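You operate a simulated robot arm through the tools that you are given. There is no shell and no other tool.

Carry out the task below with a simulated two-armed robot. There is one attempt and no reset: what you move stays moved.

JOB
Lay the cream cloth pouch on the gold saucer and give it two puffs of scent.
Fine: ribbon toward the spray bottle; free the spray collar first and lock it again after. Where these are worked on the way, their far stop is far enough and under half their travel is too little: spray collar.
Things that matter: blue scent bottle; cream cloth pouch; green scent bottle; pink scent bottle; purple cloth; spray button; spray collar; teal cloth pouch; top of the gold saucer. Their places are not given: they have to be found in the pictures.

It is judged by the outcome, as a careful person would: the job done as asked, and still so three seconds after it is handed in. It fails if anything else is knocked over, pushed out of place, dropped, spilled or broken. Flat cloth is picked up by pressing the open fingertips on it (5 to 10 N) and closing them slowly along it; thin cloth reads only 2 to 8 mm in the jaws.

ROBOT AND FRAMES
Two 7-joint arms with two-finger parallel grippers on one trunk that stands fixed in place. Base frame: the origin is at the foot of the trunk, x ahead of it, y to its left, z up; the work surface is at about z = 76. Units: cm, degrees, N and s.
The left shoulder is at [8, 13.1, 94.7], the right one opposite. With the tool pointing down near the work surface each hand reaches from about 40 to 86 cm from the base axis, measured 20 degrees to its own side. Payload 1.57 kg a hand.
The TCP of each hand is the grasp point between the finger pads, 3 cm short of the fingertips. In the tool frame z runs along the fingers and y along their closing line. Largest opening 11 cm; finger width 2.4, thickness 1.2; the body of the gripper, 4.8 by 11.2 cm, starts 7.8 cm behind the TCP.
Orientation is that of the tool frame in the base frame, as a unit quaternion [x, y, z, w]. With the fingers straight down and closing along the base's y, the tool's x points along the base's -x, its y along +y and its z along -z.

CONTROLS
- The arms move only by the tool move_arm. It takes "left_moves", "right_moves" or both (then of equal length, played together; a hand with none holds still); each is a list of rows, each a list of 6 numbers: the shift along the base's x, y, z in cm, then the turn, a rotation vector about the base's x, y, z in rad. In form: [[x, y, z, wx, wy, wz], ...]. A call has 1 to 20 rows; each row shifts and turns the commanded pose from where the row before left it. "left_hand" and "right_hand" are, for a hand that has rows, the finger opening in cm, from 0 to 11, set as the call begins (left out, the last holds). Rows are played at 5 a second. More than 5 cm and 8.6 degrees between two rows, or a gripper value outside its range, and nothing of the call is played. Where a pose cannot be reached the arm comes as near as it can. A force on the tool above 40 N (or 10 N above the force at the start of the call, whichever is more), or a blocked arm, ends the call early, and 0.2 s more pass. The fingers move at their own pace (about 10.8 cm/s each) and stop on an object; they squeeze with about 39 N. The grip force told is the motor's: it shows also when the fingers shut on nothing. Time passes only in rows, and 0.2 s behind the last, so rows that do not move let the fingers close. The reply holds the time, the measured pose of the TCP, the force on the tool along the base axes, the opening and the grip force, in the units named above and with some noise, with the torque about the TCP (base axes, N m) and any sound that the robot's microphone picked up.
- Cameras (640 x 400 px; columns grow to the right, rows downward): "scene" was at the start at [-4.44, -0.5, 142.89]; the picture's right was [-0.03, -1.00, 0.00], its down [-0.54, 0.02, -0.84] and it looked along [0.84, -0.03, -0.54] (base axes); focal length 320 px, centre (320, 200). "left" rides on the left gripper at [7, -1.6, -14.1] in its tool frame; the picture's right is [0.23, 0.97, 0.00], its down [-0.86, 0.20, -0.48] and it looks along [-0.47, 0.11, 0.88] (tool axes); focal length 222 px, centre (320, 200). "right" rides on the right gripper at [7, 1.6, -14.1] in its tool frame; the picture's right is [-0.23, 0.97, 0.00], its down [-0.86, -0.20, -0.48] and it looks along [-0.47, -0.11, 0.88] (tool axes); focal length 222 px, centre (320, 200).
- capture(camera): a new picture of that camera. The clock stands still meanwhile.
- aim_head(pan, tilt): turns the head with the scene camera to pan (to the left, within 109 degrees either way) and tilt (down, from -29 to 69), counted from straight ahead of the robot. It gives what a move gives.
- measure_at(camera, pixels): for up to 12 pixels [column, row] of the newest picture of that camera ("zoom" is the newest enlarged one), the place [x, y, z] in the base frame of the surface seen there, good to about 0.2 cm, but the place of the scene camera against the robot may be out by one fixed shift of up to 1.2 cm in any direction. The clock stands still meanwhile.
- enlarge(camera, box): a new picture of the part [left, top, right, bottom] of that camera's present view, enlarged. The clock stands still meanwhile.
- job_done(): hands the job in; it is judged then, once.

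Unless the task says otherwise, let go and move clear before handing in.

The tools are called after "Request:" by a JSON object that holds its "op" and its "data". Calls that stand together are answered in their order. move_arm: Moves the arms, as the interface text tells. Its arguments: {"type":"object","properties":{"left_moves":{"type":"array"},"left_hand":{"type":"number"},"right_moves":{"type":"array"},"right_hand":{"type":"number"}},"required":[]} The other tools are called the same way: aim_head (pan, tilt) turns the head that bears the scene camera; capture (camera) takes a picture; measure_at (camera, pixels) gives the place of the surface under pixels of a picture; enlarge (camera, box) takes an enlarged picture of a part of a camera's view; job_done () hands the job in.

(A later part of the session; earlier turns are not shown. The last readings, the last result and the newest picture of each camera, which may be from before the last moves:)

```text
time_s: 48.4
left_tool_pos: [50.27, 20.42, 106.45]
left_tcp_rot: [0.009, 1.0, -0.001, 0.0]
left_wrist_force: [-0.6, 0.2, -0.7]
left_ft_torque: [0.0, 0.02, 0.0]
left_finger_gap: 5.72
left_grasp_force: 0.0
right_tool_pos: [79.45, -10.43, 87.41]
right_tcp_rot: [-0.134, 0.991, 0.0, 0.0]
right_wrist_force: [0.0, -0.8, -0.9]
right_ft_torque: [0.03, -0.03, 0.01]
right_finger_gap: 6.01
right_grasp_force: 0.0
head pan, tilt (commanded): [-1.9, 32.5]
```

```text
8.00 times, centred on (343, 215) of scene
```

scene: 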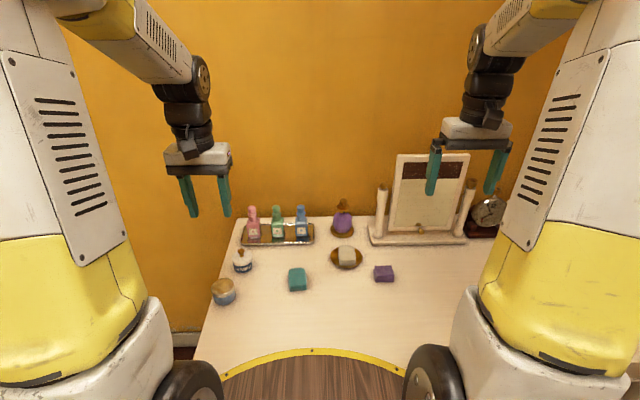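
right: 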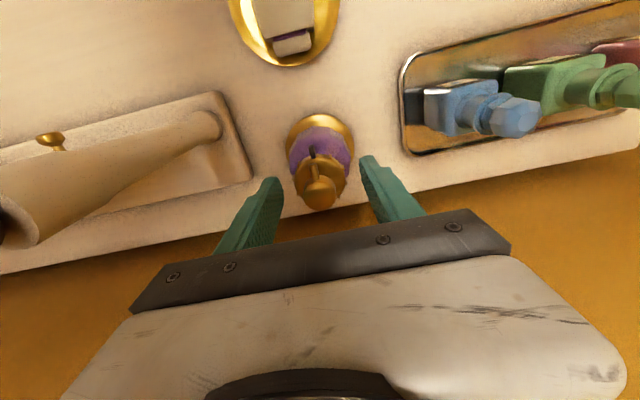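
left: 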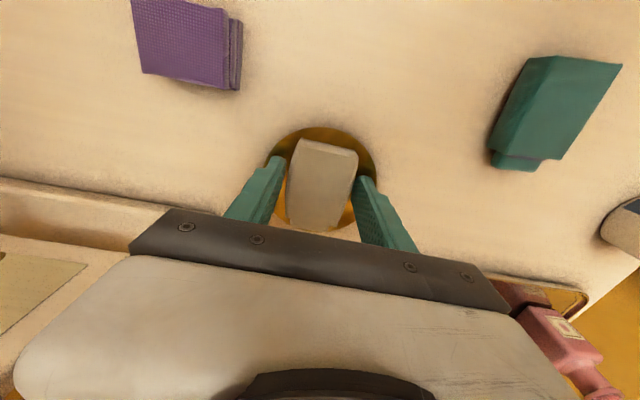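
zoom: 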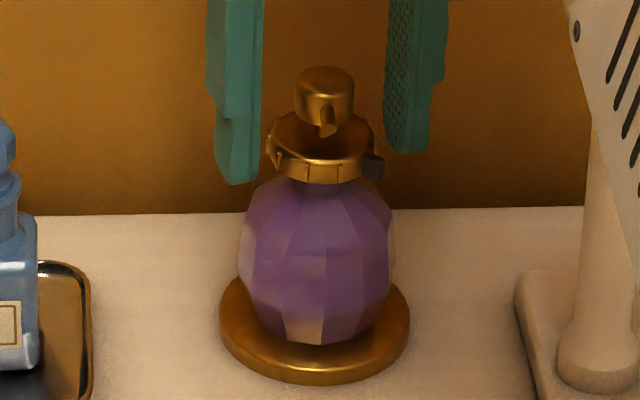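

The pointer now sits at (205,145), clear of where the left-hand finger will close. I close on the collar again and resume turning.

Request:
{"op": "move_arm", "data": {"right_moves": [[0, 0, 0, 0, 0, 0], [0, 0, 0, 0, 0, 0], [0, 0, 0, 0, 0, 0]], "right_hand": 3.4}}

Request:
{"op": "move_arm", "data": {"right_moves": [[0, 0, 0, 0, 0, 0.05], [0, 0, 0, 0, 0, 0.05], [0, 0, 0, 0, 0, 0.05], [0, 0, 0, 0, 0, 0]]}}

Request:
{"op": "enlarge", "data": {"camera": "right", "box": [260, 130, 380, 215]}}

Request:
{"op": "enlarge", "data": {"camera": "scene", "box": [318, 190, 368, 240]}}

```text
time_s: 49.2
left_tool_pos: [50.25, 20.38, 106.46]
left_tcp_rot: [0.008, 1.0, -0.001, 0.0]
left_wrist_force: [0.4, 0.6, 0.4]
left_ft_torque: [0.0, -0.01, -0.02]
left_finger_gap: 5.67
left_grasp_force: 0.1
right_tool_pos: [79.55, -10.45, 87.25]
right_tcp_rot: [-0.134, 0.991, 0.001, 0.0]
right_wrist_force: [1.2, -1.0, -0.4]
right_ft_torque: [-0.19, -0.01, 0.02]
right_finger_gap: 4.3
right_grasp_force: 45.4
head pan, tilt (commanded): [-1.9, 32.5]
```

```text
time_s: 50.2
left_tool_pos: [50.23, 20.34, 106.56]
left_tcp_rot: [0.009, 1.0, 0.0, 0.001]
left_wrist_force: [-0.9, 0.5, 0.2]
left_ft_torque: [-0.01, 0.02, 0.02]
left_finger_gap: 5.68
left_grasp_force: 0.0
right_tool_pos: [79.56, -10.57, 87.31]
right_tcp_rot: [-0.209, 0.978, 0.001, 0.0]
right_wrist_force: [-3.1, -3.3, 2.3]
right_ft_torque: [0.24, -0.08, 0.0]
right_finger_gap: 4.31
right_grasp_force: 45.1
head pan, tilt (commanded): [-1.9, 32.5]
```

```text
4.71 times, centred on (320, 172) of right
```

zoom: 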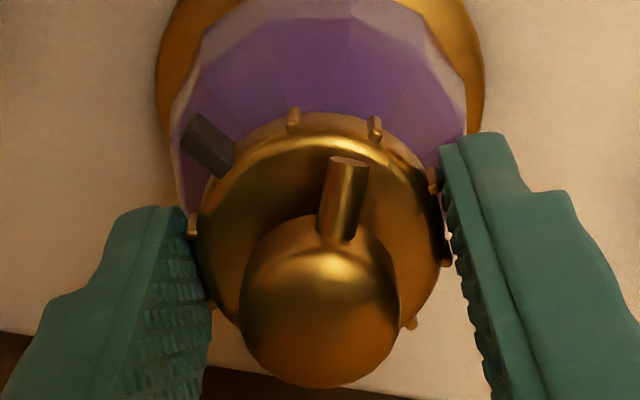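

```text
8.00 times, centred on (343, 215) of scene
```

zoom: 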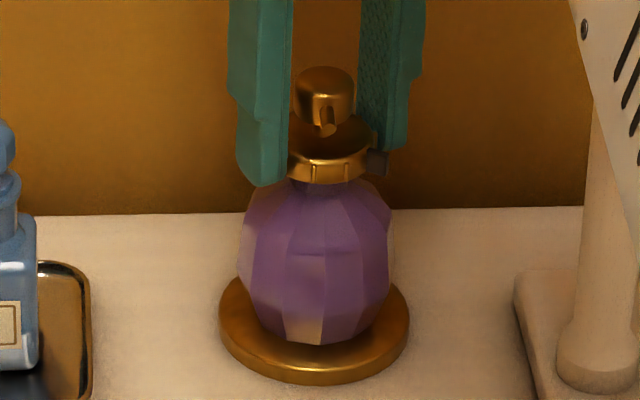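

The collar has reached about 58° and still moves easily. I keep on, with a small shift along the side force.

Request:
{"op": "move_arm", "data": {"right_moves": [[-0.03, -0.04, 0, 0, 0, 0.05], [0, 0, 0, 0, 0, 0.06], [0, 0, 0, 0, 0, 0.06], [0, 0, 0, 0, 0, 0.06], [0, 0, 0, 0, 0, 0]]}}

Request:
{"op": "enlarge", "data": {"camera": "right", "box": [260, 130, 380, 215]}}

Request:
{"op": "enlarge", "data": {"camera": "scene", "box": [318, 190, 368, 240]}}

```text
time_s: 51.4
left_tool_pos: [50.23, 20.53, 106.51]
left_tcp_rot: [0.009, 1.0, 0.0, 0.0]
left_wrist_force: [0.6, -0.2, 0.0]
left_ft_torque: [0.01, 0.01, 0.02]
left_finger_gap: 5.66
left_grasp_force: 0.1
right_tool_pos: [79.48, -10.5, 87.24]
right_tcp_rot: [-0.32, 0.948, 0.0, 0.0]
right_wrist_force: [0.6, -0.6, 2.1]
right_ft_torque: [-0.52, 0.39, -0.02]
right_finger_gap: 4.29
right_grasp_force: 44.4
head pan, tilt (commanded): [-1.9, 32.5]
```

```text
4.71 times, centred on (320, 172) of right
```

zoom: 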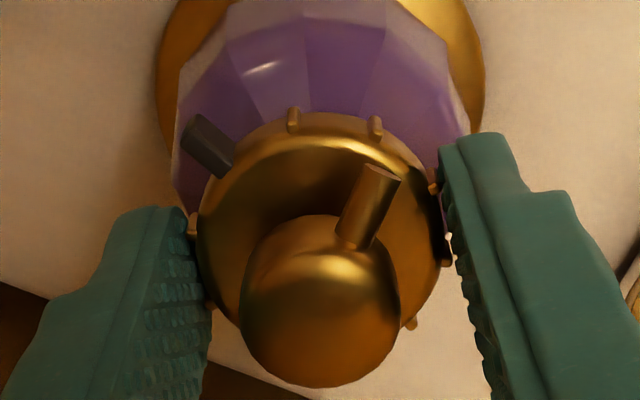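

```text
8.00 times, centred on (343, 215) of scene
```

zoom: 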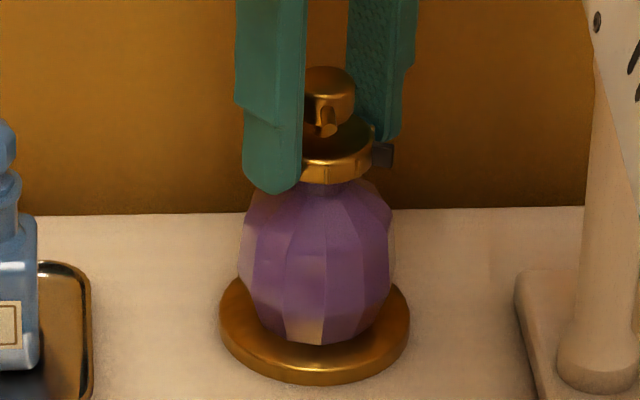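

The collar is at about 72° with no stop yet. I turn on until the nozzle limits the hand again.

Request:
{"op": "move_arm", "data": {"right_moves": [[0, 0, 0, 0, 0, 0.06], [0, 0, 0, 0, 0, 0.06], [0, 0, 0, 0, 0, 0.06], [0, 0, 0, 0, 0, 0.04], [0, 0, 0, 0, 0, 0]]}}

Request:
{"op": "enlarge", "data": {"camera": "right", "box": [260, 130, 380, 215]}}

Request:
{"op": "enlarge", "data": {"camera": "scene", "box": [318, 190, 368, 240]}}

```text
time_s: 52.6
left_tool_pos: [50.3, 20.38, 106.54]
left_tcp_rot: [0.008, 1.0, 0.0, 0.0]
left_wrist_force: [0.1, -0.3, -0.1]
left_ft_torque: [-0.01, 0.01, -0.01]
left_finger_gap: 5.69
left_grasp_force: 0.1
right_tool_pos: [79.54, -10.47, 87.19]
right_tcp_rot: [-0.422, 0.907, 0.0, 0.001]
right_wrist_force: [-1.3, 0.3, 0.0]
right_ft_torque: [0.37, -0.17, 0.01]
right_finger_gap: 4.31
right_grasp_force: 44.8
head pan, tilt (commanded): [-1.9, 32.5]
```

```text
4.71 times, centred on (320, 172) of right
```

zoom: 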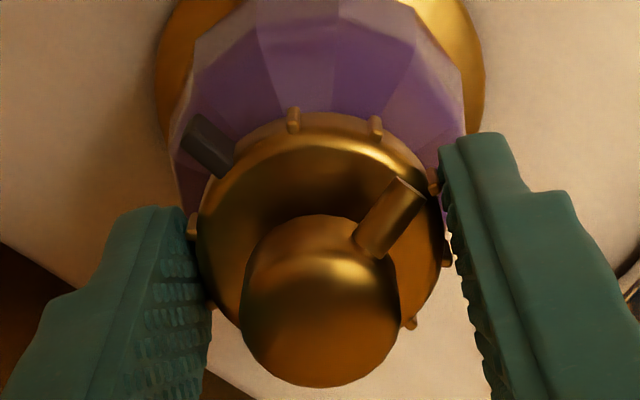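

```text
8.00 times, centred on (343, 215) of scene
```

zoom: 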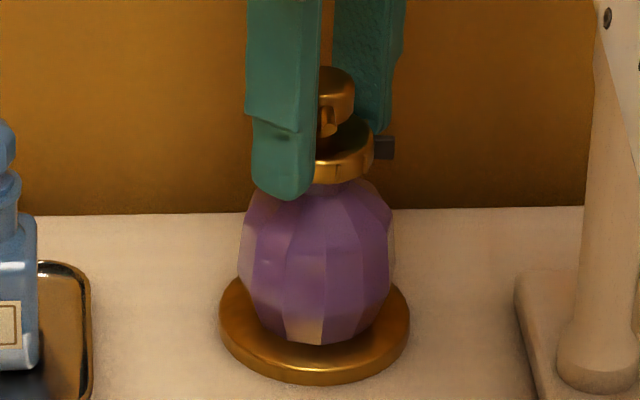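

The collar is at about 84° (pointer now to the robot's right) with no stop felt and the nozzle near the finger again. I open wider and turn the hand back about 100°, so the fingers pass the pointer and can regrip for a longer turn.

Request:
{"op": "move_arm", "data": {"right_moves": [[0, 0, 0, 0, 0, 0], [0, 0, 0, 0, 0, 0], [0, 0, 0, 0, 0, 0]], "right_hand": 7.2}}

Request:
{"op": "move_arm", "data": {"right_moves": [[0, 0, 0, 0, 0, -0.125], [0, 0, 0, 0, 0, -0.125], [0, 0, 0, 0, 0, -0.125], [0, 0, 0, 0, 0, -0.125], [0, 0, 0, 0, 0, -0.125], [0, 0, 0, 0, 0, -0.125], [0, 0, 0, 0, 0, -0.125], [0, 0, 0, 0, 0, 0]]}}

Request:
{"op": "enlarge", "data": {"camera": "right", "box": [260, 130, 380, 215]}}

Request:
{"op": "enlarge", "data": {"camera": "scene", "box": [318, 190, 368, 240]}}

```text
time_s: 53.4
left_tool_pos: [50.29, 20.44, 106.45]
left_tcp_rot: [0.008, 1.0, 0.0, 0.0]
left_wrist_force: [0.1, 0.1, -0.2]
left_ft_torque: [-0.01, 0.03, -0.03]
left_finger_gap: 5.69
left_grasp_force: 0.0
right_tool_pos: [79.51, -10.56, 87.26]
right_tcp_rot: [-0.421, 0.907, 0.0, 0.0]
right_wrist_force: [-0.2, -0.3, -0.2]
right_ft_torque: [0.01, 0.01, -0.03]
right_finger_gap: 7.21
right_grasp_force: 0.0
head pan, tilt (commanded): [-1.9, 32.5]
```

```text
time_s: 55.2
left_tool_pos: [50.31, 20.42, 106.55]
left_tcp_rot: [0.008, 1.0, 0.0, 0.0]
left_wrist_force: [-0.8, 0.1, -0.2]
left_ft_torque: [0.01, 0.02, 0.0]
left_finger_gap: 5.71
left_grasp_force: 0.1
right_tool_pos: [79.62, -10.57, 87.18]
right_tcp_rot: [0.003, 1.0, 0.0, 0.0]
right_wrist_force: [0.4, 0.7, 0.1]
right_ft_torque: [0.0, 0.03, 0.0]
right_finger_gap: 7.2
right_grasp_force: 0.1
head pan, tilt (commanded): [-1.9, 32.5]
```

```text
4.71 times, centred on (320, 172) of right
```

zoom: 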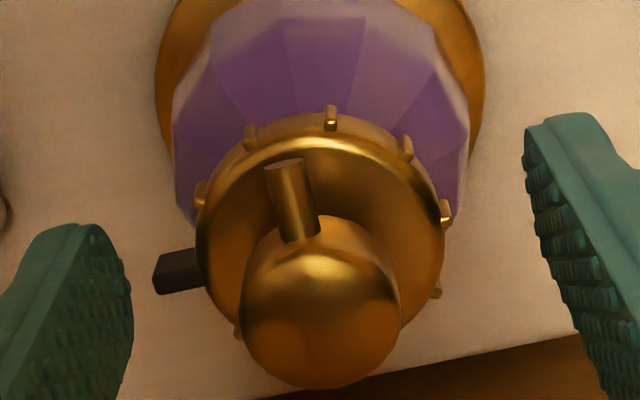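

```text
8.00 times, centred on (343, 215) of scene
```

zoom: 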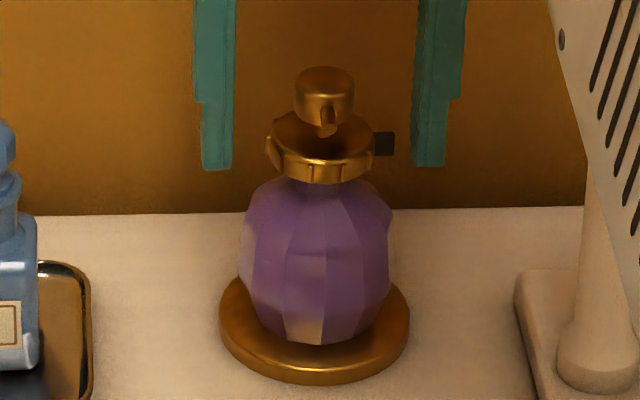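

The pointer is now at the right side, 0.7 cm inside the open finger, so the way is clear. I continue turning the open hand to about -50°.

Request:
{"op": "move_arm", "data": {"right_moves": [[0, 0, 0, 0, 0, -0.125], [0, 0, 0, 0, 0, -0.125], [0, 0, 0, 0, 0, -0.125], [0, 0, 0, 0, 0, -0.125], [0, 0, 0, 0, 0, -0.125], [0, 0, 0, 0, 0, -0.125], [0, 0, 0, 0, 0, -0.1], [0, 0, 0, 0, 0, 0]]}}

Request:
{"op": "enlarge", "data": {"camera": "right", "box": [260, 130, 380, 215]}}

Request:
{"op": "enlarge", "data": {"camera": "scene", "box": [318, 190, 368, 240]}}

```text
time_s: 57.0
left_tool_pos: [50.39, 20.36, 106.4]
left_tcp_rot: [0.009, 1.0, 0.0, 0.0]
left_wrist_force: [-0.6, 0.2, 0.0]
left_ft_torque: [-0.05, -0.02, 0.0]
left_finger_gap: 5.7
left_grasp_force: 0.0
right_tool_pos: [79.46, -10.43, 87.33]
right_tcp_rot: [0.414, 0.91, 0.0, 0.0]
right_wrist_force: [0.0, -0.4, 0.9]
right_ft_torque: [0.01, 0.0, 0.01]
right_finger_gap: 7.2
right_grasp_force: 0.1
head pan, tilt (commanded): [-1.9, 32.5]
```

```text
4.71 times, centred on (320, 172) of right
```

zoom: 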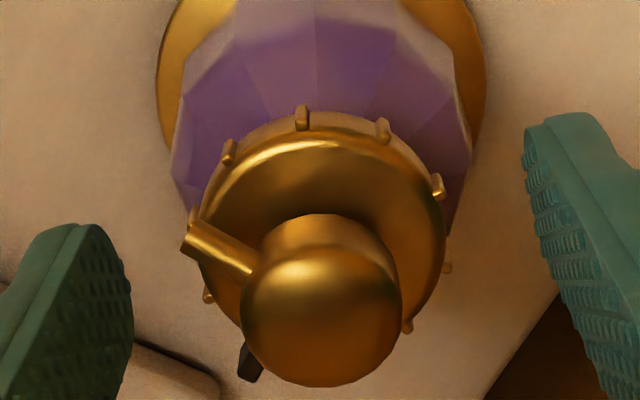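

```text
8.00 times, centred on (343, 215) of scene
```

zoom: 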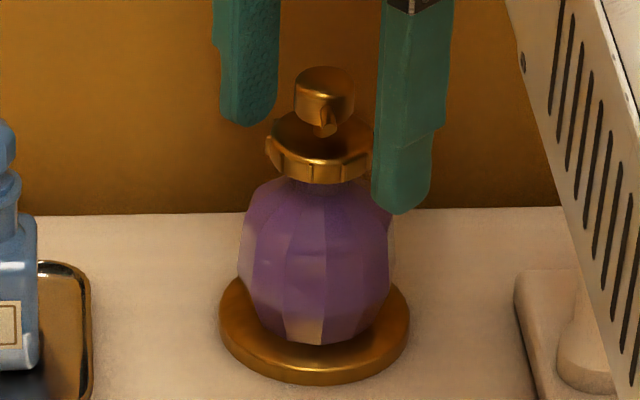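

The nozzle and the pointer lie about 43° to either side of the lower finger, so there is room to close. I grip the collar and test a small turn.

Request:
{"op": "move_arm", "data": {"right_moves": [[0, 0, 0, 0, 0, 0], [0, 0, 0, 0, 0, 0], [0, 0, 0, 0, 0, 0], [0, 0, 0, 0, 0, 0]], "right_hand": 3.4}}

Request:
{"op": "enlarge", "data": {"camera": "right", "box": [260, 130, 380, 215]}}

```text
time_s: 58.0
left_tool_pos: [50.34, 20.48, 106.43]
left_tcp_rot: [0.009, 1.0, 0.001, 0.0]
left_wrist_force: [-0.3, 0.1, 0.3]
left_ft_torque: [0.01, 0.01, -0.01]
left_finger_gap: 5.71
left_grasp_force: 0.1
right_tool_pos: [79.56, -10.59, 87.39]
right_tcp_rot: [0.415, 0.91, 0.0, 0.0]
right_wrist_force: [2.6, 0.6, -1.4]
right_ft_torque: [-0.01, -0.14, -0.1]
right_finger_gap: 4.37
right_grasp_force: 44.9
head pan, tilt (commanded): [-1.9, 32.5]
```

```text
4.71 times, centred on (320, 172) of right
```

zoom: 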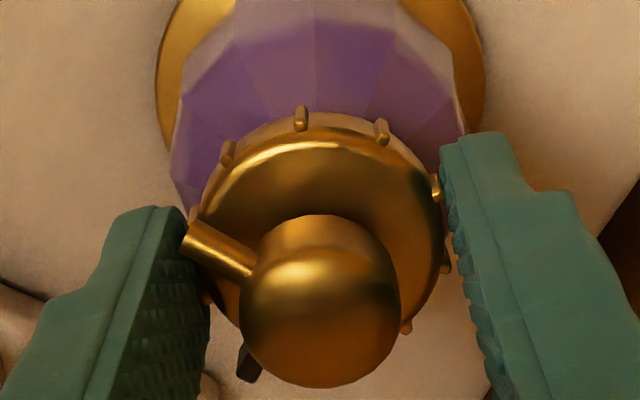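

The collar is gripped again (4.37). I turn in small steps and look at the torque about z.

Request:
{"op": "move_arm", "data": {"right_moves": [[0, 0, 0, 0, 0, 0.05], [0, 0, 0, 0, 0, 0.05], [0, 0, 0, 0, 0, 0]]}}

Request:
{"op": "enlarge", "data": {"camera": "right", "box": [260, 130, 380, 215]}}

Request:
{"op": "enlarge", "data": {"camera": "scene", "box": [318, 190, 368, 240]}}

```text
time_s: 58.8
left_tool_pos: [50.32, 20.49, 106.43]
left_tcp_rot: [0.008, 1.0, 0.0, 0.0]
left_wrist_force: [0.8, 0.6, -0.2]
left_ft_torque: [-0.03, -0.03, -0.01]
left_finger_gap: 5.72
left_grasp_force: 0.0
right_tool_pos: [79.47, -10.59, 87.39]
right_tcp_rot: [0.368, 0.93, 0.0, -0.001]
right_wrist_force: [4.1, 3.1, -1.1]
right_ft_torque: [0.14, -0.2, -0.66]
right_finger_gap: 4.37
right_grasp_force: 45.1
head pan, tilt (commanded): [-1.9, 32.5]
```

```text
4.71 times, centred on (320, 172) of right
```

zoom: 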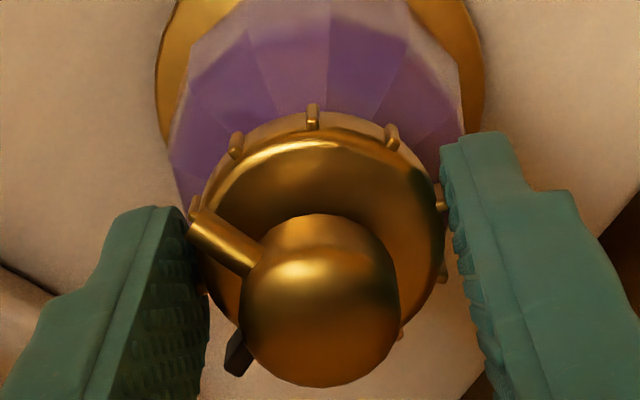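

```text
8.00 times, centred on (343, 215) of scene
```

zoom: 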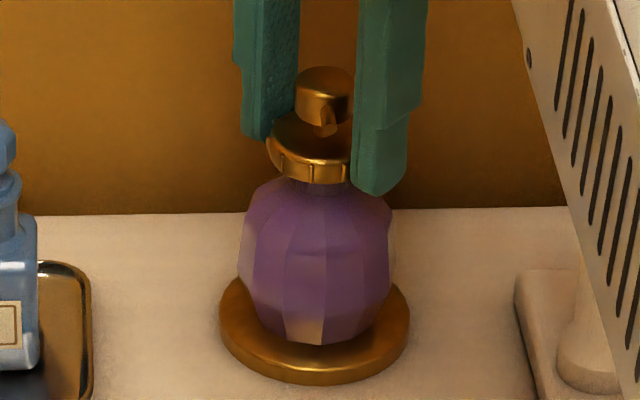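

The torque about z jumped to -0.66 N·m and the ribs slid under the pads: this is the far stop, at about 85° of turn. The collar is free, so I relax the twist and open the hand.

Request:
{"op": "move_arm", "data": {"right_moves": [[0, 0, 0, 0, 0, -0.03], [0, 0, 0, 0, 0, 0]]}}

Request:
{"op": "move_arm", "data": {"right_moves": [[0, 0, 0, 0, 0, 0], [0, 0, 0, 0, 0, 0], [0, 0, 0, 0, 0, 0]], "right_hand": 7.2}}

Request:
{"op": "enlarge", "data": {"camera": "right", "box": [260, 130, 380, 215]}}

Request:
{"op": "enlarge", "data": {"camera": "scene", "box": [318, 190, 368, 240]}}

```text
time_s: 59.4
left_tool_pos: [50.32, 20.46, 106.51]
left_tcp_rot: [0.009, 1.0, -0.001, 0.0]
left_wrist_force: [-0.5, 0.2, -0.6]
left_ft_torque: [0.0, 0.04, 0.01]
left_finger_gap: 5.7
left_grasp_force: 0.1
right_tool_pos: [79.6, -10.57, 87.35]
right_tcp_rot: [0.383, 0.924, 0.0, 0.0]
right_wrist_force: [4.9, 2.1, 0.4]
right_ft_torque: [0.16, -0.04, 0.02]
right_finger_gap: 4.38
right_grasp_force: 45.3
head pan, tilt (commanded): [-1.9, 32.5]
```

```text
time_s: 60.2
left_tool_pos: [50.32, 20.49, 106.44]
left_tcp_rot: [0.009, 1.0, 0.0, 0.0]
left_wrist_force: [0.8, -0.4, -0.7]
left_ft_torque: [-0.01, 0.01, 0.0]
left_finger_gap: 5.69
left_grasp_force: 0.0
right_tool_pos: [79.56, -10.42, 87.27]
right_tcp_rot: [0.383, 0.924, 0.0, -0.001]
right_wrist_force: [0.3, -0.3, -0.1]
right_ft_torque: [0.01, 0.02, 0.01]
right_finger_gap: 7.21
right_grasp_force: 0.0
head pan, tilt (commanded): [-1.9, 32.5]
```

```text
4.71 times, centred on (320, 172) of right
```

zoom: 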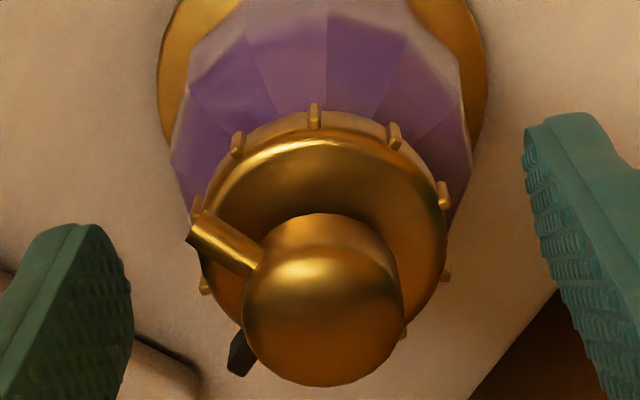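

```text
8.00 times, centred on (343, 215) of scene
```

zoom: 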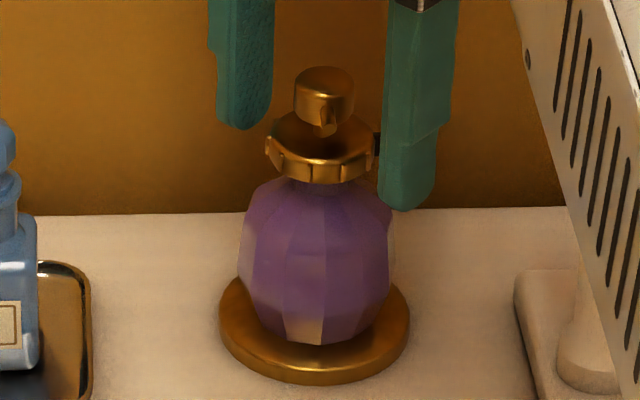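

The hand is open, bottle undisturbed. I raise it, turn it straight again and close the fingers for pressing the button.

Request:
{"op": "move_arm", "data": {"right_moves": [[0, 0, 2, 0, 0, 0], [0, 0, 3, 0, 0, 0], [0, 0, 3, 0, 0, 0], [0, 0, 0, 0, 0, 0.1125], [0, 0, 0, 0, 0, 0.1125], [0, 0, 0, 0, 0, 0.1125], [0, 0, 0, 0, 0, 0.1125], [0, 0, 0, 0, 0, 0.1125], [0, 0, 0, 0, 0, 0.1125], [0, 0, 0, 0, 0, 0.11], [0, 0, 0, 0, 0, 0]]}}

Request:
{"op": "move_arm", "data": {"right_moves": [[0, 0, 0, 0, 0, 0], [0, 0, 0, 0, 0, 0], [0, 0, 0, 0, 0, 0], [0, 0, 0, 0, 0, 0]], "right_hand": 0}}

Request:
{"op": "capture", "data": {"camera": "right"}}

Request:
{"op": "enlarge", "data": {"camera": "right", "box": [280, 120, 360, 200]}}

Request:
{"op": "enlarge", "data": {"camera": "scene", "box": [318, 180, 368, 240]}}

```text
time_s: 62.6
left_tool_pos: [50.29, 20.32, 106.5]
left_tcp_rot: [0.008, 1.0, 0.0, 0.0]
left_wrist_force: [0.2, -0.5, -0.6]
left_ft_torque: [0.03, -0.01, -0.03]
left_finger_gap: 5.72
left_grasp_force: 0.0
right_tool_pos: [79.5, -10.48, 95.34]
right_tcp_rot: [-0.001, 1.0, 0.0, 0.0]
right_wrist_force: [0.5, 0.0, -0.7]
right_ft_torque: [-0.01, -0.01, -0.03]
right_finger_gap: 7.22
right_grasp_force: 0.1
head pan, tilt (commanded): [-1.9, 32.5]
```

```text
time_s: 63.6
left_tool_pos: [50.27, 20.31, 106.62]
left_tcp_rot: [0.009, 1.0, 0.0, 0.0]
left_wrist_force: [-0.4, 0.3, 0.2]
left_ft_torque: [-0.02, 0.0, -0.02]
left_finger_gap: 5.69
left_grasp_force: 0.1
right_tool_pos: [79.53, -10.44, 95.27]
right_tcp_rot: [0.0, 1.0, 0.0, 0.001]
right_wrist_force: [0.5, -1.1, 0.3]
right_ft_torque: [-0.02, -0.02, -0.01]
right_finger_gap: 0.02
right_grasp_force: 21.3
head pan, tilt (commanded): [-1.9, 32.5]
```

```text
taken
```

right: 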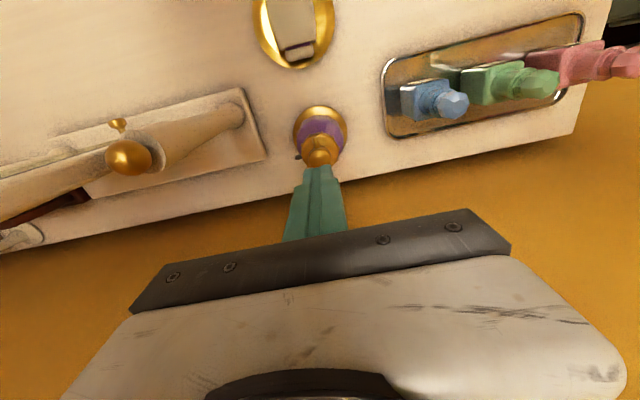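

```text
5.00 times, centred on (320, 160) of right
```

zoom: 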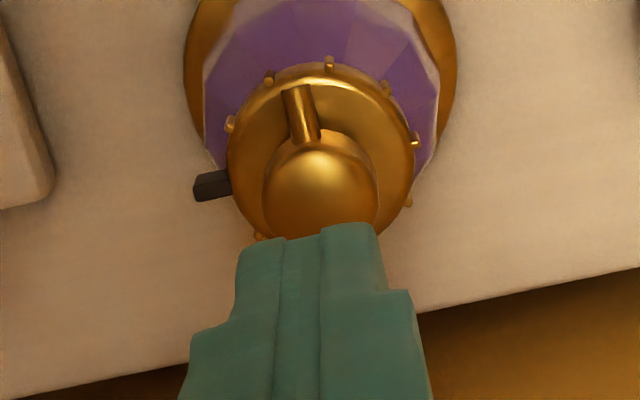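

```text
6.67 times, centred on (343, 210) of scene
```

zoom: 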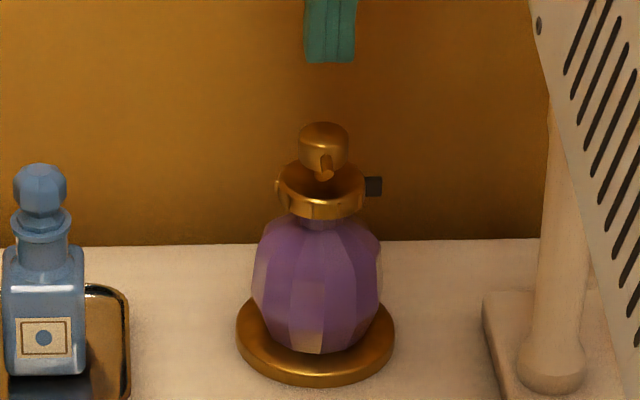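

The closed fingertips are above the button's centre. I lower to about 0.4 cm above the button and then feel for contact.

Request:
{"op": "move_arm", "data": {"right_moves": [[0, 0, -1.5, 0, 0, 0], [0, 0, -1.2, 0, 0, 0], [0, 0, -0.7, 0, 0, 0], [0, 0, 0, 0, 0, 0]]}}

Request:
{"op": "enlarge", "data": {"camera": "scene", "box": [328, 190, 358, 215]}}

Request:
{"op": "enlarge", "data": {"camera": "right", "box": [280, 130, 360, 210]}}

```text
time_s: 64.6
left_tool_pos: [50.26, 20.51, 106.54]
left_tcp_rot: [0.009, 1.0, 0.0, -0.001]
left_wrist_force: [-0.4, 0.5, 0.3]
left_ft_torque: [0.0, 0.0, 0.0]
left_finger_gap: 5.71
left_grasp_force: 0.1
right_tool_pos: [79.57, -10.52, 91.83]
right_tcp_rot: [-0.001, 1.0, 0.0, 0.0]
right_wrist_force: [-0.5, 0.0, -1.0]
right_ft_torque: [-0.04, 0.01, 0.02]
right_finger_gap: 0.0
right_grasp_force: 21.3
head pan, tilt (commanded): [-1.9, 32.5]
```

```text
16.00 times, centred on (343, 202) of scene
```

zoom: 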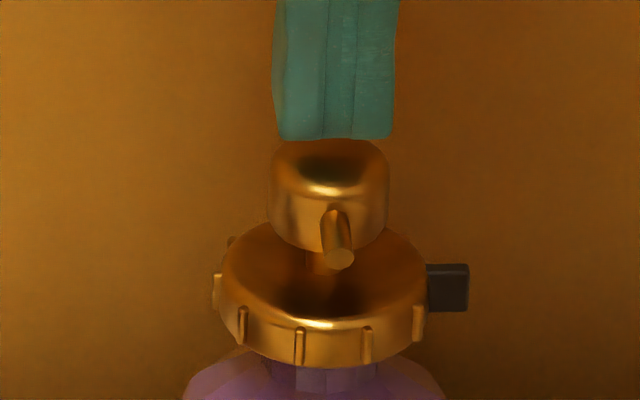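

```text
5.00 times, centred on (320, 170) of right
```

zoom: 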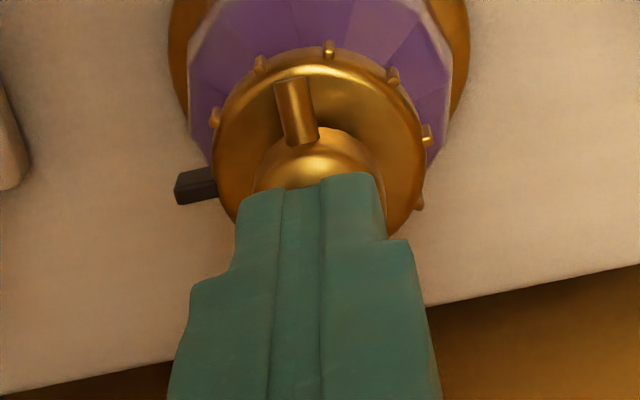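

The tips hover just above the button, centred within a millimetre. I lower in small steps to find contact, watching force and sound.

Request:
{"op": "move_arm", "data": {"right_moves": [[0, 0.08, -0.15, 0, 0, 0], [0, 0, -0.15, 0, 0, 0], [0, 0, -0.1, 0, 0, 0], [0, 0, 0, 0, 0, 0]]}}

Request:
{"op": "move_arm", "data": {"right_moves": [[0, 0, -0.1, 0, 0, 0], [0, 0, 0, 0, 0, 0]]}}

```text
time_s: 65.6
left_tool_pos: [50.28, 20.52, 106.38]
left_tcp_rot: [0.009, 1.0, 0.001, 0.001]
left_wrist_force: [-1.5, -0.1, 0.2]
left_ft_torque: [0.02, -0.04, -0.01]
left_finger_gap: 5.72
left_grasp_force: 0.1
right_tool_pos: [79.55, -10.44, 91.53]
right_tcp_rot: [0.0, 1.0, 0.0, 0.0]
right_wrist_force: [0.2, 0.1, -0.4]
right_ft_torque: [0.02, -0.03, 0.0]
right_finger_gap: 0.0
right_grasp_force: 21.0
head pan, tilt (commanded): [-1.9, 32.5]
```

```text
time_s: 66.2
left_tool_pos: [50.28, 20.45, 106.46]
left_tcp_rot: [0.009, 1.0, -0.001, 0.0]
left_wrist_force: [0.0, 0.0, 0.2]
left_ft_torque: [-0.01, 0.02, 0.0]
left_finger_gap: 5.69
left_grasp_force: 0.1
right_tool_pos: [79.46, -10.37, 91.39]
right_tcp_rot: [0.001, 1.0, -0.001, 0.0]
right_wrist_force: [0.1, 0.3, 0.4]
right_ft_torque: [0.0, 0.01, 0.01]
right_finger_gap: 0.02
right_grasp_force: 21.4
head pan, tilt (commanded): [-1.9, 32.5]
```

No contact yet at TCP 91.4. I continue with 1 mm steps.

Request:
{"op": "move_arm", "data": {"right_moves": [[0, 0, -0.1, 0, 0, 0], [0, 0, 0, 0, 0, 0]]}}

Request:
{"op": "move_arm", "data": {"right_moves": [[0, 0, -0.1, 0, 0, 0], [0, 0, 0, 0, 0, 0]]}}

```text
time_s: 66.8
left_tool_pos: [50.21, 20.4, 106.44]
left_tcp_rot: [0.009, 1.0, 0.001, 0.0]
left_wrist_force: [0.9, 0.6, -0.5]
left_ft_torque: [0.01, -0.01, -0.05]
left_finger_gap: 5.68
left_grasp_force: 0.1
right_tool_pos: [79.48, -10.46, 91.25]
right_tcp_rot: [0.0, 1.0, 0.0, 0.0]
right_wrist_force: [-0.5, 0.6, -0.1]
right_ft_torque: [-0.01, 0.01, 0.0]
right_finger_gap: 0.01
right_grasp_force: 21.1
head pan, tilt (commanded): [-1.9, 32.5]
```

```text
time_s: 67.4
left_tool_pos: [50.3, 20.4, 106.47]
left_tcp_rot: [0.009, 1.0, 0.0, 0.0]
left_wrist_force: [0.3, 0.4, -0.6]
left_ft_torque: [0.0, -0.05, -0.02]
left_finger_gap: 5.7
left_grasp_force: 0.1
right_tool_pos: [79.42, -10.4, 91.21]
right_tcp_rot: [0.0, 1.0, -0.001, 0.0]
right_wrist_force: [-0.3, 0.2, 0.7]
right_ft_torque: [-0.03, -0.02, 0.02]
right_finger_gap: 0.02
right_grasp_force: 21.6
head pan, tilt (commanded): [-1.9, 32.5]
```

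Request:
{"op": "move_arm", "data": {"right_moves": [[0, 0, -0.1, 0, 0, 0], [0, 0, 0, 0, 0, 0]]}}

Request:
{"op": "enlarge", "data": {"camera": "scene", "box": [328, 190, 358, 215]}}

```text
time_s: 68.0
left_tool_pos: [50.33, 20.4, 106.56]
left_tcp_rot: [0.009, 1.0, 0.0, 0.0]
left_wrist_force: [-0.4, 0.8, 0.1]
left_ft_torque: [0.0, -0.02, 0.01]
left_finger_gap: 5.72
left_grasp_force: 0.1
right_tool_pos: [79.44, -10.32, 91.02]
right_tcp_rot: [-0.001, 1.0, -0.001, 0.0]
right_wrist_force: [-1.1, 0.5, 1.3]
right_ft_torque: [0.0, 0.04, -0.03]
right_finger_gap: 0.03
right_grasp_force: 21.3
head pan, tilt (commanded): [-1.9, 32.5]
```

```text
16.00 times, centred on (343, 202) of scene
```

zoom: 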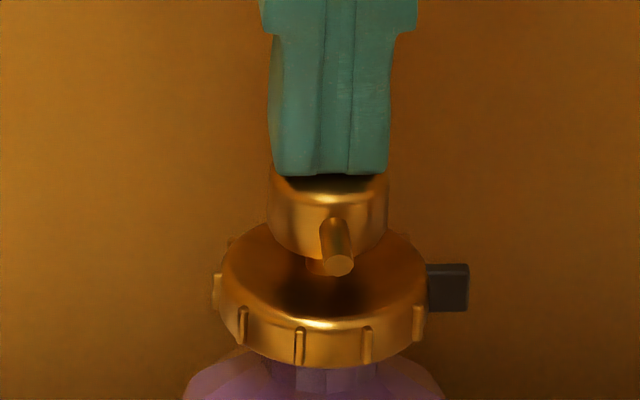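

The nozzle end moved from row 258 to 266, so the button is being pressed lightly (≈1 N). I press further in small steps.

Request:
{"op": "move_arm", "data": {"right_moves": [[0, 0, -0.1, 0, 0, 0], [0, 0, 0, 0, 0, 0]]}}

Request:
{"op": "move_arm", "data": {"right_moves": [[0, 0, -0.1, 0, 0, 0], [0, 0, 0, 0, 0, 0]]}}

Request:
{"op": "enlarge", "data": {"camera": "scene", "box": [328, 190, 358, 215]}}

```text
time_s: 68.6
left_tool_pos: [50.32, 20.55, 106.42]
left_tcp_rot: [0.009, 1.0, -0.001, -0.001]
left_wrist_force: [-0.4, 0.6, 0.4]
left_ft_torque: [0.0, -0.01, -0.04]
left_finger_gap: 5.69
left_grasp_force: 0.1
right_tool_pos: [79.43, -10.36, 91.01]
right_tcp_rot: [0.0, 1.0, 0.0, 0.0]
right_wrist_force: [0.5, 0.3, 1.0]
right_ft_torque: [0.0, 0.0, -0.01]
right_finger_gap: 0.02
right_grasp_force: 21.7
head pan, tilt (commanded): [-1.9, 32.5]
```

```text
time_s: 69.2
left_tool_pos: [50.31, 20.49, 106.45]
left_tcp_rot: [0.009, 1.0, 0.0, 0.0]
left_wrist_force: [0.2, 0.4, 0.0]
left_ft_torque: [0.03, 0.0, -0.01]
left_finger_gap: 5.71
left_grasp_force: 0.0
right_tool_pos: [79.45, -10.46, 90.92]
right_tcp_rot: [0.0, 1.0, -0.001, 0.0]
right_wrist_force: [0.9, 0.3, 2.0]
right_ft_torque: [-0.04, -0.04, -0.02]
right_finger_gap: 0.01
right_grasp_force: 20.7
head pan, tilt (commanded): [-1.9, 32.5]
heard: click
```

```text
16.00 times, centred on (343, 202) of scene
```

zoom: 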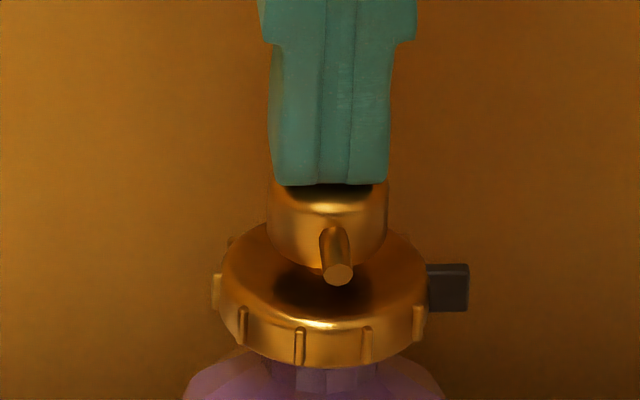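

A click was heard as the button went down: that is the first puff. I let the button come fully up and look.

Request:
{"op": "move_arm", "data": {"right_moves": [[0, 0, 0.3, 0, 0, 0], [0, 0, 0.5, 0, 0, 0], [0, 0, 0, 0, 0, 0], [0, 0, 0, 0, 0, 0]]}}

Request:
{"op": "enlarge", "data": {"camera": "scene", "box": [328, 190, 358, 215]}}

Request:
{"op": "enlarge", "data": {"camera": "scene", "box": [318, 190, 382, 280]}}

```text
time_s: 70.2
left_tool_pos: [50.43, 20.39, 106.46]
left_tcp_rot: [0.009, 1.0, 0.0, 0.0]
left_wrist_force: [0.6, 0.1, -0.1]
left_ft_torque: [0.0, -0.02, -0.01]
left_finger_gap: 5.72
left_grasp_force: 0.0
right_tool_pos: [79.46, -10.36, 91.71]
right_tcp_rot: [0.0, 1.0, 0.0, 0.0]
right_wrist_force: [0.6, -0.4, 0.2]
right_ft_torque: [0.01, -0.01, 0.0]
right_finger_gap: 0.01
right_grasp_force: 21.6
head pan, tilt (commanded): [-1.9, 32.5]
```

```text
16.00 times, centred on (343, 202) of scene
```

zoom: 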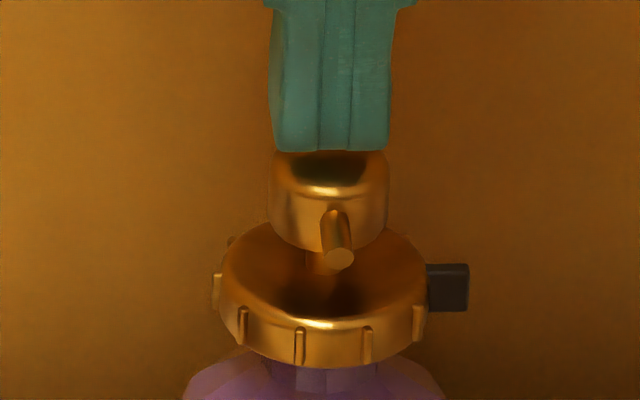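

```text
4.44 times, centred on (350, 235) of scene
```

zoom: 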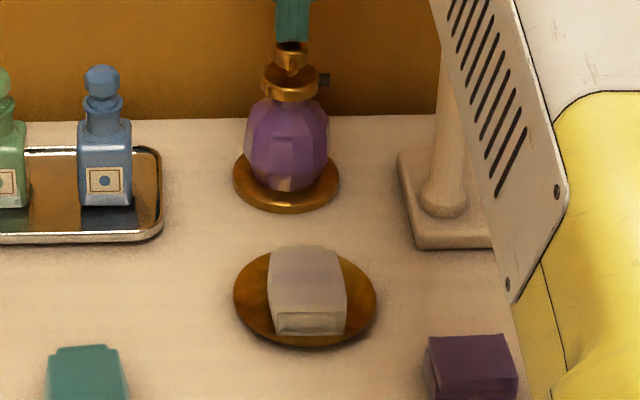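

The button is fully up again (nozzle end back at row 258). I press it a second time by the same amount.

Request:
{"op": "move_arm", "data": {"right_moves": [[0, 0, -0.3, 0, 0, 0], [0, 0, -0.2, 0, 0, 0], [0, 0, -0.1, 0, 0, 0], [0, 0, -0.1, 0, 0, 0], [0, 0, -0.1, 0, 0, 0], [0, 0, 0, 0, 0, 0]]}}

```text
time_s: 71.6
left_tool_pos: [50.33, 20.32, 106.42]
left_tcp_rot: [0.009, 1.0, 0.001, 0.0]
left_wrist_force: [-0.9, -0.4, -0.7]
left_ft_torque: [-0.01, 0.0, 0.05]
left_finger_gap: 5.68
left_grasp_force: 0.2
right_tool_pos: [79.5, -10.51, 90.98]
right_tcp_rot: [0.0, 1.0, 0.0, 0.0]
right_wrist_force: [-0.8, 1.3, 2.1]
right_ft_torque: [0.02, 0.02, 0.04]
right_finger_gap: 0.0
right_grasp_force: 21.3
head pan, tilt (commanded): [-1.9, 32.5]
```

No click was reported this time, though the height is about the same. I look at how far the button is down before pressing any more.

Request:
{"op": "enlarge", "data": {"camera": "scene", "box": [328, 190, 358, 215]}}

```text
16.00 times, centred on (343, 202) of scene
```

zoom: 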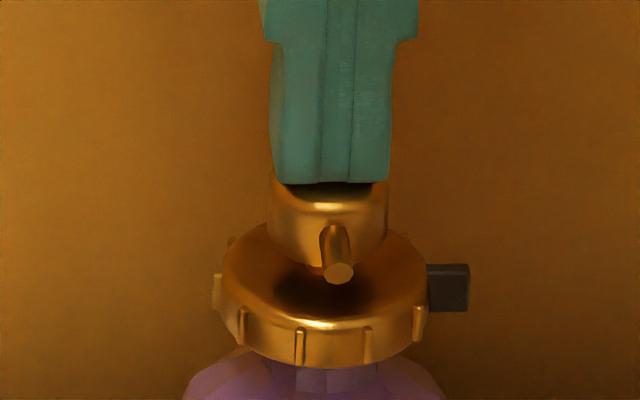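

The nozzle end is at about row 271, slightly higher than the 274 of the first press, so the trip point is just short. I press half a millimetre more at a time.

Request:
{"op": "move_arm", "data": {"right_moves": [[0, 0, -0.04, 0, 0, 0], [0, 0, 0, 0, 0, 0]]}}

```text
time_s: 72.2
left_tool_pos: [50.21, 20.5, 106.32]
left_tcp_rot: [0.009, 1.0, 0.0, 0.0]
left_wrist_force: [0.5, 0.4, -1.0]
left_ft_torque: [0.0, -0.01, 0.0]
left_finger_gap: 5.69
left_grasp_force: 0.1
right_tool_pos: [79.53, -10.44, 90.9]
right_tcp_rot: [0.0, 1.0, 0.0, 0.0]
right_wrist_force: [-0.1, 1.0, 2.4]
right_ft_torque: [0.01, 0.05, 0.0]
right_finger_gap: 0.0
right_grasp_force: 21.3
head pan, tilt (commanded): [-1.9, 32.5]
heard: click
```

A second click: two puffs given. I lift the fingers straight off the button, then open the hand to turn the collar back.

Request:
{"op": "move_arm", "data": {"right_moves": [[0, 0, 0.3, 0, 0, 0], [0, 0, 0.6, 0, 0, 0], [0, 0, 1.5, 0, 0, 0], [0, 0, 2, 0, 0, 0], [0, 0, 0, 0, 0, 0]]}}

Request:
{"op": "enlarge", "data": {"camera": "scene", "box": [328, 190, 358, 215]}}

```text
time_s: 73.4
left_tool_pos: [50.3, 20.41, 106.59]
left_tcp_rot: [0.008, 1.0, -0.001, 0.0]
left_wrist_force: [0.0, 0.2, -0.7]
left_ft_torque: [0.0, -0.04, 0.0]
left_finger_gap: 5.71
left_grasp_force: 0.1
right_tool_pos: [79.5, -10.5, 95.18]
right_tcp_rot: [-0.001, 1.0, 0.0, 0.001]
right_wrist_force: [-0.4, -0.7, -0.1]
right_ft_torque: [-0.02, -0.01, 0.0]
right_finger_gap: 0.01
right_grasp_force: 21.4
head pan, tilt (commanded): [-1.9, 32.5]
```

```text
16.00 times, centred on (343, 202) of scene
```

zoom: 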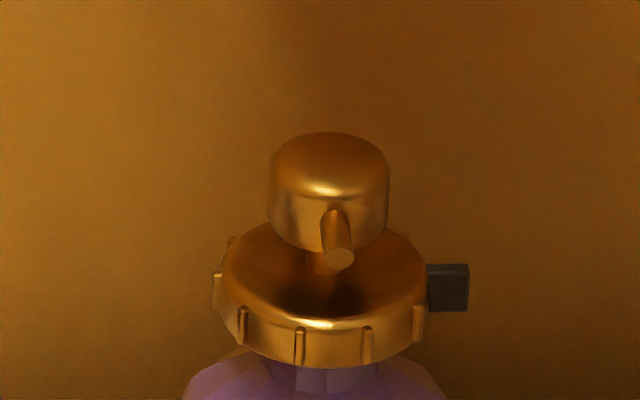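

The button is up and the collar's pointer is still at the right side. I open the hand, turn it +48° in the air and lower it over the collar so one sweep can bring it back.

Request:
{"op": "move_arm", "data": {"right_moves": [[0, 0, 0, 0, 0, 0], [0, 0, 0, 0, 0, 0], [0.03, -0.04, 0, 0, 0, 0.12], [0, 0, 0, 0, 0, 0.12], [0, 0, 0, 0, 0, 0.12], [0, 0, 0, 0, 0, 0.12], [0, 0, 0, 0, 0, 0.12], [0, 0, 0, 0, 0, 0.12], [0, 0, 0, 0, 0, 0.12], [0, 0, 0, 0, 0, 0]], "right_hand": 7.2}}

Request:
{"op": "move_arm", "data": {"right_moves": [[0, 0, -2, 0, 0, 0], [0, 0, -2, 0, 0, 0], [0, 0, -2, 0, 0, 0], [0, 0, -1, 0, 0, 0], [0, 0, -0.6, 0, 0, 0], [0, 0, -0.4, 0, 0, 0], [0, 0, 0, 0, 0, 0]]}}

Request:
{"op": "enlarge", "data": {"camera": "right", "box": [260, 130, 380, 215]}}

Request:
{"op": "enlarge", "data": {"camera": "scene", "box": [318, 190, 368, 240]}}

```text
time_s: 75.6
left_tool_pos: [50.42, 20.44, 106.47]
left_tcp_rot: [0.009, 1.0, 0.0, 0.0]
left_wrist_force: [-0.4, 0.4, 0.2]
left_ft_torque: [0.01, 0.02, 0.0]
left_finger_gap: 5.72
left_grasp_force: 0.1
right_tool_pos: [79.37, -10.42, 95.37]
right_tcp_rot: [-0.409, 0.912, 0.0, 0.0]
right_wrist_force: [-0.3, 0.7, 0.2]
right_ft_torque: [-0.02, 0.0, 0.0]
right_finger_gap: 7.19
right_grasp_force: 0.1
head pan, tilt (commanded): [-1.9, 32.5]
```

```text
time_s: 77.2
left_tool_pos: [50.19, 20.44, 106.42]
left_tcp_rot: [0.008, 1.0, 0.0, 0.0]
left_wrist_force: [-0.8, 0.0, 0.1]
left_ft_torque: [-0.01, 0.02, 0.02]
left_finger_gap: 5.69
left_grasp_force: 0.0
right_tool_pos: [79.53, -10.47, 87.21]
right_tcp_rot: [-0.408, 0.913, 0.001, -0.001]
right_wrist_force: [-0.7, 0.3, 0.0]
right_ft_torque: [0.04, 0.02, -0.01]
right_finger_gap: 7.21
right_grasp_force: 0.1
head pan, tilt (commanded): [-1.9, 32.5]
```

```text
4.71 times, centred on (320, 172) of right
```

zoom: 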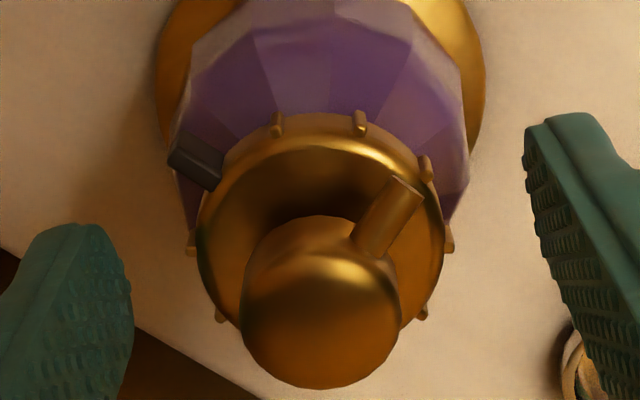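

```text
8.00 times, centred on (343, 215) of scene
```

zoom: 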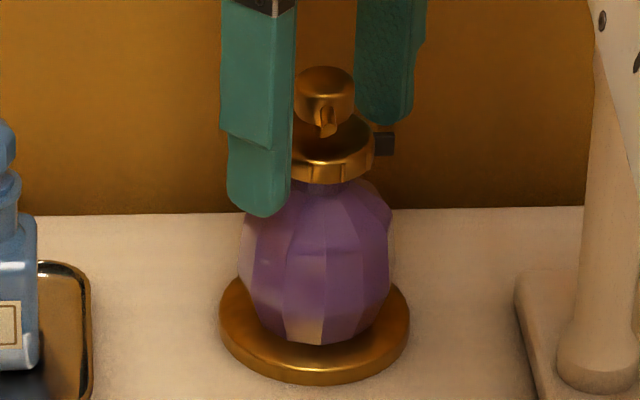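

The hand is astride the collar with the pointer (195,165) and nozzle (390,215) clear of the fingers' closing path. I grip and begin turning clockwise.

Request:
{"op": "move_arm", "data": {"right_moves": [[0, 0, 0, 0, 0, 0], [0, 0, 0, 0, 0, 0], [0, 0, 0, 0, 0, 0], [0, 0, 0, 0, 0, 0]], "right_hand": 3.4}}

Request:
{"op": "move_arm", "data": {"right_moves": [[0, 0, 0, 0, 0, -0.06], [0, 0, 0, 0, 0, -0.06], [0, 0, 0, 0, 0, -0.06], [0, 0, 0, 0, 0, -0.06], [0, 0, 0, 0, 0, -0.06], [0, 0, 0, 0, 0, 0]]}}

Request:
{"op": "enlarge", "data": {"camera": "right", "box": [260, 130, 380, 215]}}

Request:
{"op": "enlarge", "data": {"camera": "scene", "box": [318, 190, 368, 240]}}

```text
time_s: 78.2
left_tool_pos: [50.29, 20.39, 106.5]
left_tcp_rot: [0.009, 1.0, 0.0, 0.0]
left_wrist_force: [-0.2, 0.1, -0.1]
left_ft_torque: [-0.02, 0.02, -0.04]
left_finger_gap: 5.7
left_grasp_force: 0.0
right_tool_pos: [79.48, -10.51, 87.23]
right_tcp_rot: [-0.408, 0.913, 0.0, -0.001]
right_wrist_force: [0.4, 0.0, -0.2]
right_ft_torque: [-0.01, -0.08, -0.02]
right_finger_gap: 4.37
right_grasp_force: 45.1
head pan, tilt (commanded): [-1.9, 32.5]
```

```text
time_s: 79.6
left_tool_pos: [50.2, 20.38, 106.44]
left_tcp_rot: [0.009, 1.0, 0.0, 0.0]
left_wrist_force: [-0.6, -0.1, 0.0]
left_ft_torque: [-0.01, 0.01, 0.0]
left_finger_gap: 5.73
left_grasp_force: 0.0
right_tool_pos: [79.51, -10.51, 87.24]
right_tcp_rot: [-0.267, 0.964, 0.0, 0.001]
right_wrist_force: [0.8, -0.8, -2.7]
right_ft_torque: [-0.01, -0.09, 0.0]
right_finger_gap: 4.36
right_grasp_force: 45.2
head pan, tilt (commanded): [-1.9, 32.5]
```

```text
4.71 times, centred on (320, 172) of right
```

zoom: 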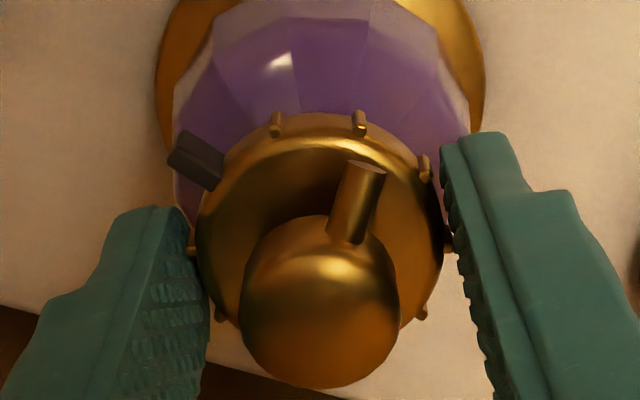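

```text
8.00 times, centred on (343, 215) of scene
```

zoom: 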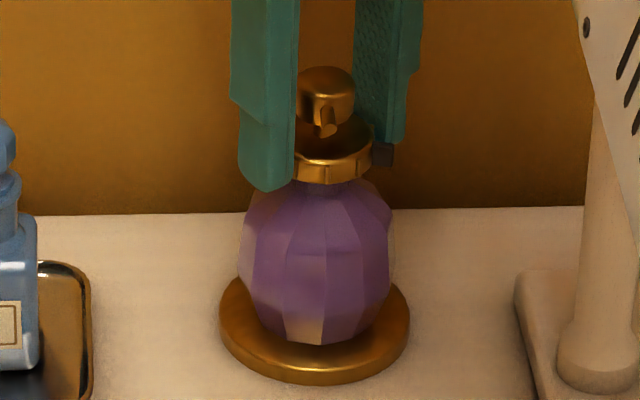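

The collar follows the hand back (pointer now at (380,155) in the scene zoom) with low forces. I continue clockwise.

Request:
{"op": "move_arm", "data": {"right_moves": [[0, 0, 0, 0, 0, -0.06], [0, 0, 0, 0, 0, -0.06], [0, 0, 0, 0, 0, -0.06], [0, 0, 0, 0, 0, -0.06], [0, 0, 0, 0, 0, -0.06], [0, 0, 0, 0, 0, -0.06], [0, 0, 0, 0, 0, -0.06], [0, 0, 0, 0, 0, 0]]}}

Request:
{"op": "enlarge", "data": {"camera": "right", "box": [260, 130, 380, 215]}}

Request:
{"op": "enlarge", "data": {"camera": "scene", "box": [318, 190, 368, 240]}}

```text
time_s: 81.4
left_tool_pos: [50.25, 20.45, 106.44]
left_tcp_rot: [0.008, 1.0, 0.0, 0.0]
left_wrist_force: [0.0, -0.5, 0.0]
left_ft_torque: [0.0, -0.02, -0.01]
left_finger_gap: 5.7
left_grasp_force: 0.1
right_tool_pos: [79.51, -10.46, 87.24]
right_tcp_rot: [-0.061, 0.998, 0.0, 0.001]
right_wrist_force: [-0.2, -1.8, -2.6]
right_ft_torque: [0.07, 0.03, 0.01]
right_finger_gap: 4.38
right_grasp_force: 45.3
head pan, tilt (commanded): [-1.9, 32.5]
```

```text
4.71 times, centred on (320, 172) of right
```

zoom: 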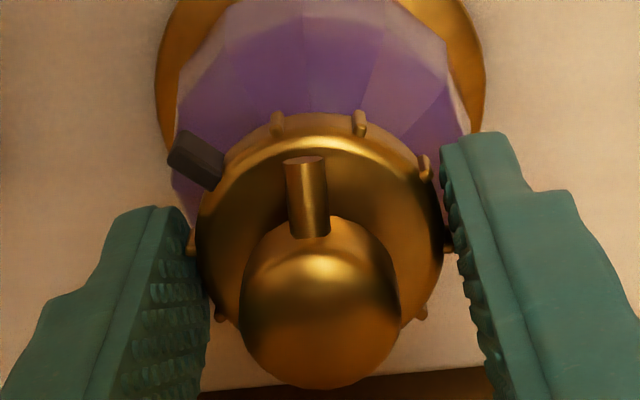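

```text
8.00 times, centred on (343, 215) of scene
```

zoom: 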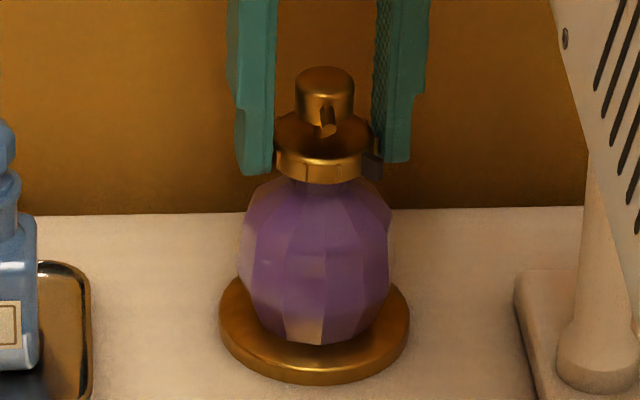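

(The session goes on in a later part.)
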